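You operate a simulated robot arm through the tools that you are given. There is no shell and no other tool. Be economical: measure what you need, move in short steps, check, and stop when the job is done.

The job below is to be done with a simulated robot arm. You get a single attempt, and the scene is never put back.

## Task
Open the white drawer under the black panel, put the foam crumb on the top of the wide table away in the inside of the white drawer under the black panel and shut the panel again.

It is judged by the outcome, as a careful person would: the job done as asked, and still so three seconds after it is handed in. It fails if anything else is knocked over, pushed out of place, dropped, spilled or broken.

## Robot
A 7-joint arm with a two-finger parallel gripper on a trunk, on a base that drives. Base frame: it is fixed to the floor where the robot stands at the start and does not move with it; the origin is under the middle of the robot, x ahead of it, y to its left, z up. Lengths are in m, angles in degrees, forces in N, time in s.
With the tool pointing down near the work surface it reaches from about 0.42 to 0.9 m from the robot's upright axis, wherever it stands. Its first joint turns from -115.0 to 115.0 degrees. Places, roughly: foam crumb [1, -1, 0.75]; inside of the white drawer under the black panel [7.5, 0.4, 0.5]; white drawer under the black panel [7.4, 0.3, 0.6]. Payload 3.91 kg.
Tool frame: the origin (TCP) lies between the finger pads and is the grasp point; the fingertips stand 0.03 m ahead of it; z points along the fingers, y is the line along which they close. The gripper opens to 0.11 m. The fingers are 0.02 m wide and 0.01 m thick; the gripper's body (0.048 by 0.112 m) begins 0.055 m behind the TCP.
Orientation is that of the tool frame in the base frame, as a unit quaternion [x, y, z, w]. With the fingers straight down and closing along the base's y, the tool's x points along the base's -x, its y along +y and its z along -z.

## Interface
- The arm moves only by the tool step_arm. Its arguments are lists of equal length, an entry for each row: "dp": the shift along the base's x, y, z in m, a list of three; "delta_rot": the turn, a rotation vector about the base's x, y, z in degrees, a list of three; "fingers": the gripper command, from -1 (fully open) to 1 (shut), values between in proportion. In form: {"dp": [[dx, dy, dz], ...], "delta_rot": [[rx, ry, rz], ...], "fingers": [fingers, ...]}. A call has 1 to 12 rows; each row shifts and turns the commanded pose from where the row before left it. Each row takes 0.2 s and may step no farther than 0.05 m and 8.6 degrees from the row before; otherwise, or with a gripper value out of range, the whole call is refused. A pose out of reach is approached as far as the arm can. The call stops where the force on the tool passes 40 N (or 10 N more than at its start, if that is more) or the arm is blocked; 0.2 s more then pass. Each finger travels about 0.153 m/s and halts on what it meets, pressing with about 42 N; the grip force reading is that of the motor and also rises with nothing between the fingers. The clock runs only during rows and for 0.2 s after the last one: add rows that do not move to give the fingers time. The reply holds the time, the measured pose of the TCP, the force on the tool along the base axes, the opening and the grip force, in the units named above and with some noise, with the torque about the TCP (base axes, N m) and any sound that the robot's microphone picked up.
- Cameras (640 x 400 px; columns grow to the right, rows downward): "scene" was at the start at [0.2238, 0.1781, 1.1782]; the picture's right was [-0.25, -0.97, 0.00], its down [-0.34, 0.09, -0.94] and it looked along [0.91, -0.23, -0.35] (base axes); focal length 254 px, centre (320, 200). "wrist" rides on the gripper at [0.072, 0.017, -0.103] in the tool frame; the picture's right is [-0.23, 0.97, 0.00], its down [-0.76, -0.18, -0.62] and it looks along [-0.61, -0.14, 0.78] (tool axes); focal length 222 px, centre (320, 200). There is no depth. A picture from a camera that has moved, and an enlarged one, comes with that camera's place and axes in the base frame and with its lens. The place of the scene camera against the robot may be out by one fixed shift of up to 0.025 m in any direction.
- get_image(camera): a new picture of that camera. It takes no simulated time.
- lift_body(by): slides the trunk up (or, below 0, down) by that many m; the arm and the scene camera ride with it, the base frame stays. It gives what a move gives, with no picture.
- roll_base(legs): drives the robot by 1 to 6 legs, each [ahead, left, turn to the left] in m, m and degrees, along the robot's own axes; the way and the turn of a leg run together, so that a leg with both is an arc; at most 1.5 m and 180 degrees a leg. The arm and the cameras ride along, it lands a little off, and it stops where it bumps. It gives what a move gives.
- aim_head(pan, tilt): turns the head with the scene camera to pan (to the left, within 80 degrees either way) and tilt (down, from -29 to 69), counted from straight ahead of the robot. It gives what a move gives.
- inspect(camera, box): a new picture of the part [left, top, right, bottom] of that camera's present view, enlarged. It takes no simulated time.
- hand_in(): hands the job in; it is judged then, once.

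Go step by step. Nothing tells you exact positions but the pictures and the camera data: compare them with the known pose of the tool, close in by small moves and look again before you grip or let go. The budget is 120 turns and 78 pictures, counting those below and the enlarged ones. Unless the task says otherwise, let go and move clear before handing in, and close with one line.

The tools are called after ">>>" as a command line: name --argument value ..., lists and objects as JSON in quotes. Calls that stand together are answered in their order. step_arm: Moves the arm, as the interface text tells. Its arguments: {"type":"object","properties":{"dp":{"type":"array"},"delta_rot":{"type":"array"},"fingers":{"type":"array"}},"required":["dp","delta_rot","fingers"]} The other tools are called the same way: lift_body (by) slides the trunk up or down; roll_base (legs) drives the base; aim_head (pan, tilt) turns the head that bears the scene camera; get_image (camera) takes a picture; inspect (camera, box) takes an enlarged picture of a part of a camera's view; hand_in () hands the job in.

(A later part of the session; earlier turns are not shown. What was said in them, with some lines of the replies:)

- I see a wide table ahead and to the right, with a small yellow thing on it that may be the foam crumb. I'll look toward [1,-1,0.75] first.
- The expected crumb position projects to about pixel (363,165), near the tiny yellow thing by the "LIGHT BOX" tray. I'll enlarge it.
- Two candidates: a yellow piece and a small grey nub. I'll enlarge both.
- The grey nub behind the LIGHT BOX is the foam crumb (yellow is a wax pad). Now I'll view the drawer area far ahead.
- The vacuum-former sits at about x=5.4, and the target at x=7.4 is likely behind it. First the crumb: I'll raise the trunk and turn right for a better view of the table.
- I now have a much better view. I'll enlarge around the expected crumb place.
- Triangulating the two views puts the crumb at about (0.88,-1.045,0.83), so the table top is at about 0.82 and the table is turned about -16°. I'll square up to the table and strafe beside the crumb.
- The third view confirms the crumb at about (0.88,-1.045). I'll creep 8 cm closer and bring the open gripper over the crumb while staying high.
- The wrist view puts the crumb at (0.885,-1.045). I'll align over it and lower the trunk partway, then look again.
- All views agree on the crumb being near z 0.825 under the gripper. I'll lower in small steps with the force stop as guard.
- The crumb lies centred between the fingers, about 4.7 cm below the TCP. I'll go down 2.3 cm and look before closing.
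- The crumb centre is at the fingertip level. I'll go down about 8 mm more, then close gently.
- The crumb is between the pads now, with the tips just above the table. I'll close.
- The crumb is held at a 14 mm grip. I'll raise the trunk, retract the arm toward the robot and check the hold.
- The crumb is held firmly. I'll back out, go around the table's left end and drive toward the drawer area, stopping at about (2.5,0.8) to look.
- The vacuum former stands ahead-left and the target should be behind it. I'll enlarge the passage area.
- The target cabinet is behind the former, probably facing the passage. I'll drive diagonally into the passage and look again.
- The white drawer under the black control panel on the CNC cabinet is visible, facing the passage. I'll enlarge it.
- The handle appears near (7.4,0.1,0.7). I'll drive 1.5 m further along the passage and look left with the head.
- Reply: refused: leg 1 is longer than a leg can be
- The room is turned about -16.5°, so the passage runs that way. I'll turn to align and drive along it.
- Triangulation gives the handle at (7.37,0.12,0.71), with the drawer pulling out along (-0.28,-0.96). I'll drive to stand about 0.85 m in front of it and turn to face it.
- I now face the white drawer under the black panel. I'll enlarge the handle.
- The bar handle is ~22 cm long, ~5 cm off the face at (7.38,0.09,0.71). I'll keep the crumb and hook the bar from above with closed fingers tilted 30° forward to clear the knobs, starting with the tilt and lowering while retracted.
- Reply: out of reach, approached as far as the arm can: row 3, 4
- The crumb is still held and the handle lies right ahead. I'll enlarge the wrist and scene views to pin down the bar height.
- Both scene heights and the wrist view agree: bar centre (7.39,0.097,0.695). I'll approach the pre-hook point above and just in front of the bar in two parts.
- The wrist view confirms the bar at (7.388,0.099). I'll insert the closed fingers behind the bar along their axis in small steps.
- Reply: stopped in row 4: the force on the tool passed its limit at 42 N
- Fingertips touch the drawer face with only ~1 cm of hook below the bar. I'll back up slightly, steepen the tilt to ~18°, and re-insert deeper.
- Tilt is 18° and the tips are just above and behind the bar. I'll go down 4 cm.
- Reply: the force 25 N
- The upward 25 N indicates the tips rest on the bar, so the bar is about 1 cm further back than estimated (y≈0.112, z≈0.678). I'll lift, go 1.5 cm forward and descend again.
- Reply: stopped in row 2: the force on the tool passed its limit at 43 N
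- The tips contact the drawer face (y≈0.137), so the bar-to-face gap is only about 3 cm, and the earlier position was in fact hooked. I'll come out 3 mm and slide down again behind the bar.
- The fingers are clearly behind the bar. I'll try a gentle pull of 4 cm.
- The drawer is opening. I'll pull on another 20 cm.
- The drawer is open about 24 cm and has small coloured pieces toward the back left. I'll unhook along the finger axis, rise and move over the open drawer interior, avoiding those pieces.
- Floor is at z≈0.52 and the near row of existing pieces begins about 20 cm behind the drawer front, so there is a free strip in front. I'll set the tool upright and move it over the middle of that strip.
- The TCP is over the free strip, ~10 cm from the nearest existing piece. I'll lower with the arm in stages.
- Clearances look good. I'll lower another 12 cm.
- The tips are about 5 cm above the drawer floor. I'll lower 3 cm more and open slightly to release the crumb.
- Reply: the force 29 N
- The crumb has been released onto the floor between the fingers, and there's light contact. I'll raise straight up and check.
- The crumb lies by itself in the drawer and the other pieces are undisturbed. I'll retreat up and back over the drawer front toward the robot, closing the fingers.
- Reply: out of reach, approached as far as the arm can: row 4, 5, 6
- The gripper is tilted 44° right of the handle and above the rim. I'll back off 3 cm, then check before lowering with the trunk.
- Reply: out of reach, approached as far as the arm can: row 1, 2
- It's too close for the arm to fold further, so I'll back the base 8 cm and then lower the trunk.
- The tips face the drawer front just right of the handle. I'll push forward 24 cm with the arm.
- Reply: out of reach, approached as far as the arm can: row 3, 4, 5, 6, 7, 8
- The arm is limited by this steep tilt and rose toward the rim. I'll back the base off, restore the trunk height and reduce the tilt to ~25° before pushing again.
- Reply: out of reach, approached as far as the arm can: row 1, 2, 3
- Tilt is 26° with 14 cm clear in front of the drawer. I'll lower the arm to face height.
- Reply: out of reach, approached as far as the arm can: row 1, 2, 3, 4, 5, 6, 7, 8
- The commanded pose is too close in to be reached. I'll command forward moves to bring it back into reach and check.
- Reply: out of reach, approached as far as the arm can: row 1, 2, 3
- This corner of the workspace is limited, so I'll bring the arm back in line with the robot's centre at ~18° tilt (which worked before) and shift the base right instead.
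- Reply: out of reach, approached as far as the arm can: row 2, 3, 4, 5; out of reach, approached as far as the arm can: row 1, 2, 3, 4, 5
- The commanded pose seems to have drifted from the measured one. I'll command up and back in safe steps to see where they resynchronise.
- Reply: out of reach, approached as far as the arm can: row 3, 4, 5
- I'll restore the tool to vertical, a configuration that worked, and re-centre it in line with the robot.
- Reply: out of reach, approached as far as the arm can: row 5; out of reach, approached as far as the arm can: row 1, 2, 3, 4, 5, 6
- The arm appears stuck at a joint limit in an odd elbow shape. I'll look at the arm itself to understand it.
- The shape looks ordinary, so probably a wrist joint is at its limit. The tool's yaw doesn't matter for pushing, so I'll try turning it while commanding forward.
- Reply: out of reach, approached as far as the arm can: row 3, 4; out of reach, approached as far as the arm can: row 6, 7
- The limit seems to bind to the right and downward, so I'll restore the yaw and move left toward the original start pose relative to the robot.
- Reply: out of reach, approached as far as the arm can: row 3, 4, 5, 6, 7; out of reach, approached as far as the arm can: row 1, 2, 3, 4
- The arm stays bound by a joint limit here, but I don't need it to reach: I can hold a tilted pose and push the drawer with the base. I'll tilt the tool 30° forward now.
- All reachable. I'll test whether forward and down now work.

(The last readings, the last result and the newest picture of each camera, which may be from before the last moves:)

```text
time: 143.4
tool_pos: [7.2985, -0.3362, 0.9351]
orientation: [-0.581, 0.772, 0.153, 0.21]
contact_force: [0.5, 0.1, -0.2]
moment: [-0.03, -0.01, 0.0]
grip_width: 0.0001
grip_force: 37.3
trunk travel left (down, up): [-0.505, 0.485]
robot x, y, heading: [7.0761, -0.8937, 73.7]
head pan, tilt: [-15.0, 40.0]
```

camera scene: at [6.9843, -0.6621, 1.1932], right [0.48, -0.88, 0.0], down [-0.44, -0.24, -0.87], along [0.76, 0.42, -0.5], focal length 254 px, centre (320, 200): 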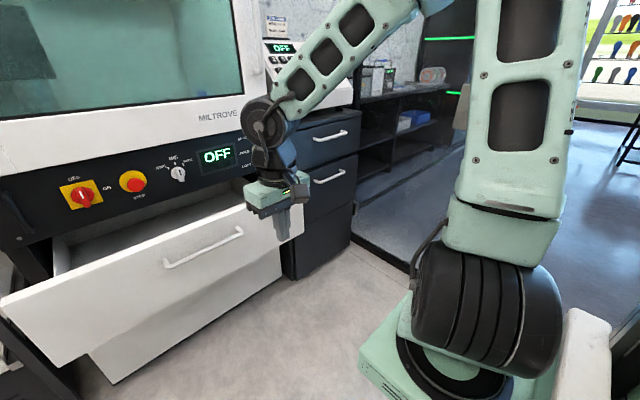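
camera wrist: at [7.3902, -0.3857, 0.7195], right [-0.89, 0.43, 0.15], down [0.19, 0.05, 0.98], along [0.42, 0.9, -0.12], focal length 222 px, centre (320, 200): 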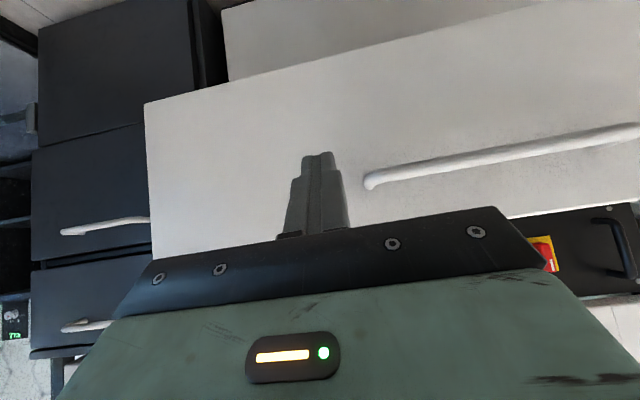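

The arm is free again. I'll strafe the base 15 cm right so the tips clear the handle, then lower the arm to face height.

>>> roll_base --legs '[[0, -0.15, 0]]'

>>> step_arm --dp '[[0.008, 0.028, -0.02], [0, 0, -0.04], [0, 0, -0.04], [0, 0, -0.04], [0, 0, -0.04], [0, 0, -0.04], [0, 0, -0.02], [0, 0, 0]]' --delta_rot '[[0, 0, 0], [0, 0, 0], [0, 0, 0], [0, 0, 0], [0, 0, 0], [0, 0, 0], [0, 0, 0], [0, 0, 0]]' --fingers '[1, 1, 1, 1, 1, 1, 1, 1]'

>>> get_image --camera "scene"

```text
time: 144.7
tool_pos: [7.4421, -0.3771, 0.9335]
orientation: [-0.581, 0.772, 0.152, 0.211]
contact_force: [0.8, -0.1, 0.6]
moment: [0.02, -0.01, -0.03]
grip_width: 0.0001
grip_force: 38.1
trunk travel left (down, up): [-0.505, 0.485]
robot x, y, heading: [7.2107, -0.9373, 74.1]
head pan, tilt: [-15.0, 40.0]
```

```text
time: 146.5
tool_pos: [7.4503, -0.3489, 0.6942]
orientation: [-0.581, 0.771, 0.152, 0.212]
contact_force: [0.5, 0.5, 0.4]
moment: [0.0, -0.02, 0.02]
grip_width: 0.0
grip_force: 37.8
trunk travel left (down, up): [-0.505, 0.485]
robot x, y, heading: [7.2184, -0.9399, 74.4]
head pan, tilt: [-15.0, 40.0]
```

```text
14 pictures are left
camera scene: at [7.0917, -0.6747, 1.1778], right [0.86, -0.51, 0.0], down [-0.33, -0.55, -0.77], along [0.39, 0.66, -0.64], focal length 254 px, centre (320, 200)
```

scene: 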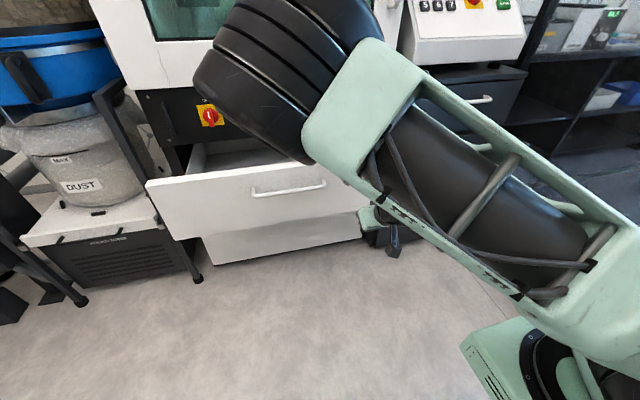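

The tips are at face height with the elbow clear of the cabinet. I'll drive forward 15 cm, then push with the arm.

>>> roll_base --legs '[[0.15, 0, 0]]'

>>> step_arm --dp '[[0.008, 0.028, 0], [0.008, 0.028, 0], [0.008, 0.028, 0], [0.008, 0.028, 0], [0.008, 0.028, 0], [0, 0, 0]]' --delta_rot '[[0, 0, 0], [0, 0, 0], [0, 0, 0], [0, 0, 0], [0, 0, 0], [0, 0, 0]]' --fingers '[1, 1, 1, 1, 1, 1]'

>>> get_image --camera "scene"

>>> get_image --camera "wrist"

```text
time: 147.9
tool_pos: [7.4899, -0.2056, 0.6941]
orientation: [-0.582, 0.771, 0.153, 0.21]
contact_force: [0.5, 0.0, 0.7]
moment: [0.0, -0.01, 0.01]
grip_width: 0.0003
grip_force: 38.1
trunk travel left (down, up): [-0.505, 0.485]
robot x, y, heading: [7.2547, -0.7943, 74.2]
head pan, tilt: [-15.0, 40.0]
```

```text
time: 149.3
tool_pos: [7.5298, -0.0651, 0.6929]
orientation: [-0.582, 0.771, 0.152, 0.211]
contact_force: [-0.1, 0.6, 0.2]
moment: [0.0, -0.01, 0.02]
grip_width: 0.0
grip_force: 37.6
trunk travel left (down, up): [-0.505, 0.485]
robot x, y, heading: [7.2567, -0.794, 74.2]
head pan, tilt: [-15.0, 40.0]
```

```text
13 pictures are left
camera scene: at [7.1314, -0.5331, 1.1778], right [0.86, -0.51, 0.0], down [-0.33, -0.55, -0.77], along [0.39, 0.66, -0.64], focal length 254 px, centre (320, 200)
```

scene: 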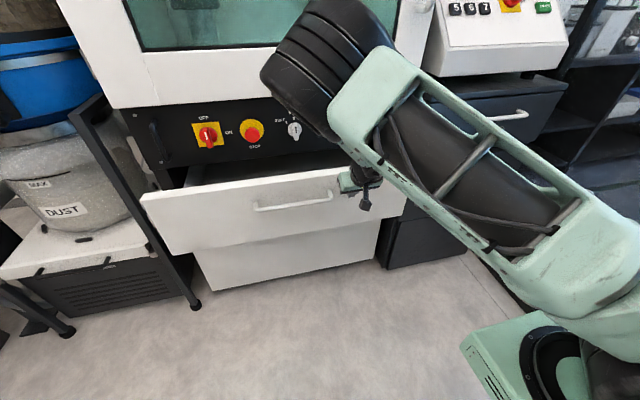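

```text
12 pictures are left
camera wrist: at [7.4818, -0.1715, 0.7451], right [-0.88, 0.46, 0.11], down [0.26, 0.29, 0.92], along [0.39, 0.84, -0.37], focal length 222 px, centre (320, 200)
```

wrist: 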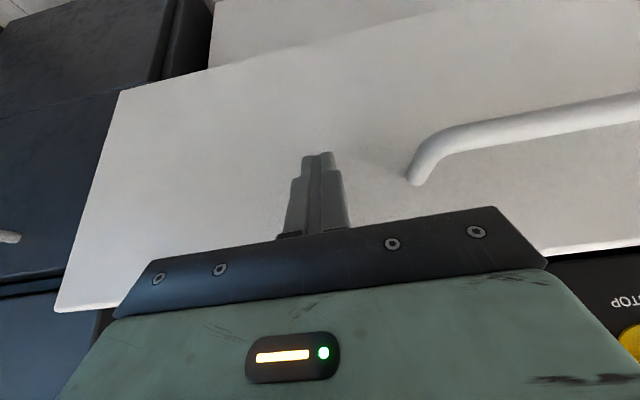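

The tips are against the drawer face, right of the handle, and it's being pushed in. I'll continue pushing until resistance.

>>> step_arm --dp '[[0.006, 0.02, 0], [0.006, 0.02, 0], [0.006, 0.02, 0], [0.006, 0.02, 0], [0.005, 0.017, 0], [0, 0, 0]]' --delta_rot '[[0, 0, 0], [0, 0, 0], [0, 0, 0], [0, 0, 0], [0, 0, 0], [0, 0, 0]]' --fingers '[1, 1, 1, 1, 1, 1]'

>>> get_image --camera "scene"

```text
time: 150.7
tool_pos: [7.5591, 0.0308, 0.6953]
orientation: [-0.582, 0.771, 0.152, 0.211]
contact_force: [-0.1, 0.3, -0.1]
moment: [0.0, -0.01, -0.02]
grip_width: 0.0004
grip_force: 37.3
trunk travel left (down, up): [-0.505, 0.485]
robot x, y, heading: [7.2539, -0.7952, 74.0]
head pan, tilt: [-15.0, 40.0]
```

```text
11 pictures are left
camera scene: at [7.1315, -0.5331, 1.1778], right [0.86, -0.51, 0.0], down [-0.33, -0.55, -0.77], along [0.39, 0.66, -0.64], focal length 254 px, centre (320, 200)
```

scene: 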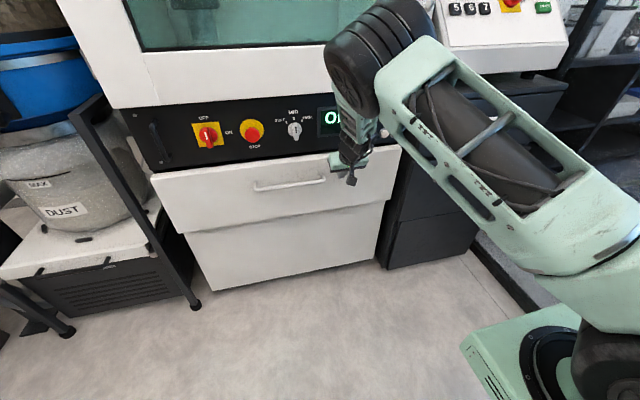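

Nearly closed; a few centimetres remain. I'll push slowly until the force rises.

>>> step_arm --dp '[[0.004, 0.014, 0], [0.004, 0.014, 0], [0.003, 0.01, 0], [0.003, 0.01, 0], [0.003, 0.01, 0], [0, 0, 0]]' --delta_rot '[[0, 0, 0], [0, 0, 0], [0, 0, 0], [0, 0, 0], [0, 0, 0], [0, 0, 0]]' --fingers '[1, 1, 1, 1, 1, 1]'

>>> get_image --camera "scene"

```text
time: 151.6
tool_pos: [7.5692, 0.0667, 0.6921]
orientation: [-0.584, 0.771, 0.151, 0.205]
contact_force: [-3.4, -14.7, 6.6]
moment: [-0.14, -0.01, -0.06]
grip_width: 0.0
grip_force: 37.8
trunk travel left (down, up): [-0.505, 0.485]
robot x, y, heading: [7.2552, -0.7941, 74.5]
head pan, tilt: [-15.0, 40.0]
stopped in row 4: the force on the tool passed its limit at 57 N (the readings are from after the stop); the commanded pose is now the measured one
```

```text
10 pictures are left
camera scene: at [7.1312, -0.5342, 1.1781], right [0.86, -0.51, 0.0], down [-0.33, -0.55, -0.77], along [0.39, 0.66, -0.64], focal length 254 px, centre (320, 200)
```

scene: 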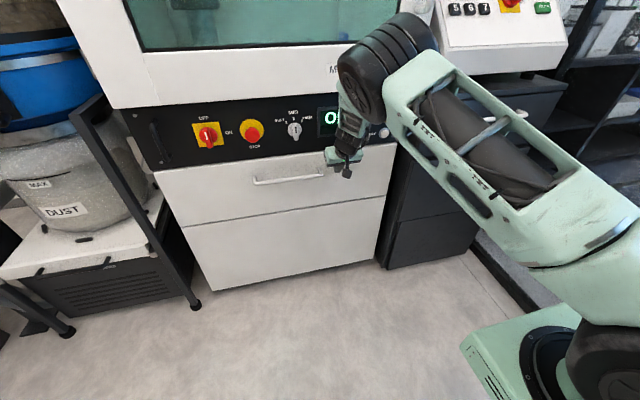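

The drawer looks flush and the force rose sharply. I'll back away with the base and inspect.

>>> roll_base --legs '[[-0.2, 0, 0]]'

>>> aim_head --pan 5 --tilt 40

>>> inspect --camera "scene" --box '[160, 60, 480, 260]'

```text
time: 153.2
tool_pos: [7.5141, -0.1225, 0.6905]
orientation: [-0.584, 0.771, 0.15, 0.206]
contact_force: [0.2, -0.6, 0.4]
moment: [0.03, 0.0, -0.02]
grip_width: 0.0
grip_force: 38.1
trunk travel left (down, up): [-0.505, 0.485]
robot x, y, heading: [7.1987, -0.9871, 74.3]
head pan, tilt: [-15.0, 40.0]
```

```text
time: 154.0
tool_pos: [7.5146, -0.1225, 0.6921]
orientation: [-0.584, 0.77, 0.151, 0.205]
contact_force: [0.4, -0.2, -0.5]
moment: [-0.01, -0.01, -0.01]
grip_width: 0.0
grip_force: 37.8
trunk travel left (down, up): [-0.505, 0.485]
robot x, y, heading: [7.2027, -0.9874, 74.3]
head pan, tilt: [5.0, 40.0]
```

```text
2.00 times, centred on (320, 160) of scene
camera zoom: at [7.0495, -0.7143, 1.1778], right [0.98, -0.19, 0.0], down [-0.12, -0.63, -0.77], along [0.14, 0.75, -0.64], focal length 509 px, centre (320, 280)
```

zoom: 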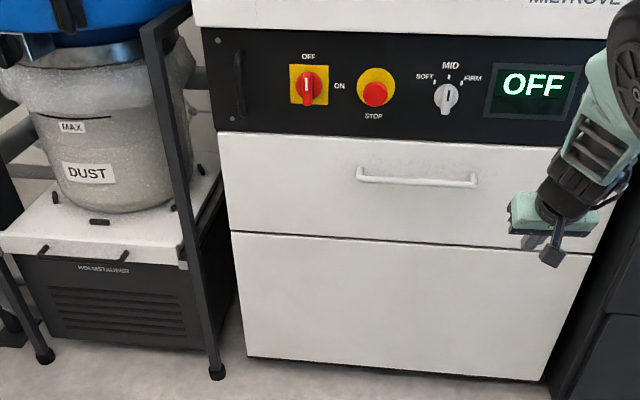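

The drawer sits flush under the black panel, as it was at the start. The controls are unchanged, the crumb is inside and the gripper is clear, so I'm handing in.

>>> hand_in

```text
The job is handed in.
```

The foam crumb is inside the white drawer under the black panel. The drawer is shut again, and I saw nothing else out of place.
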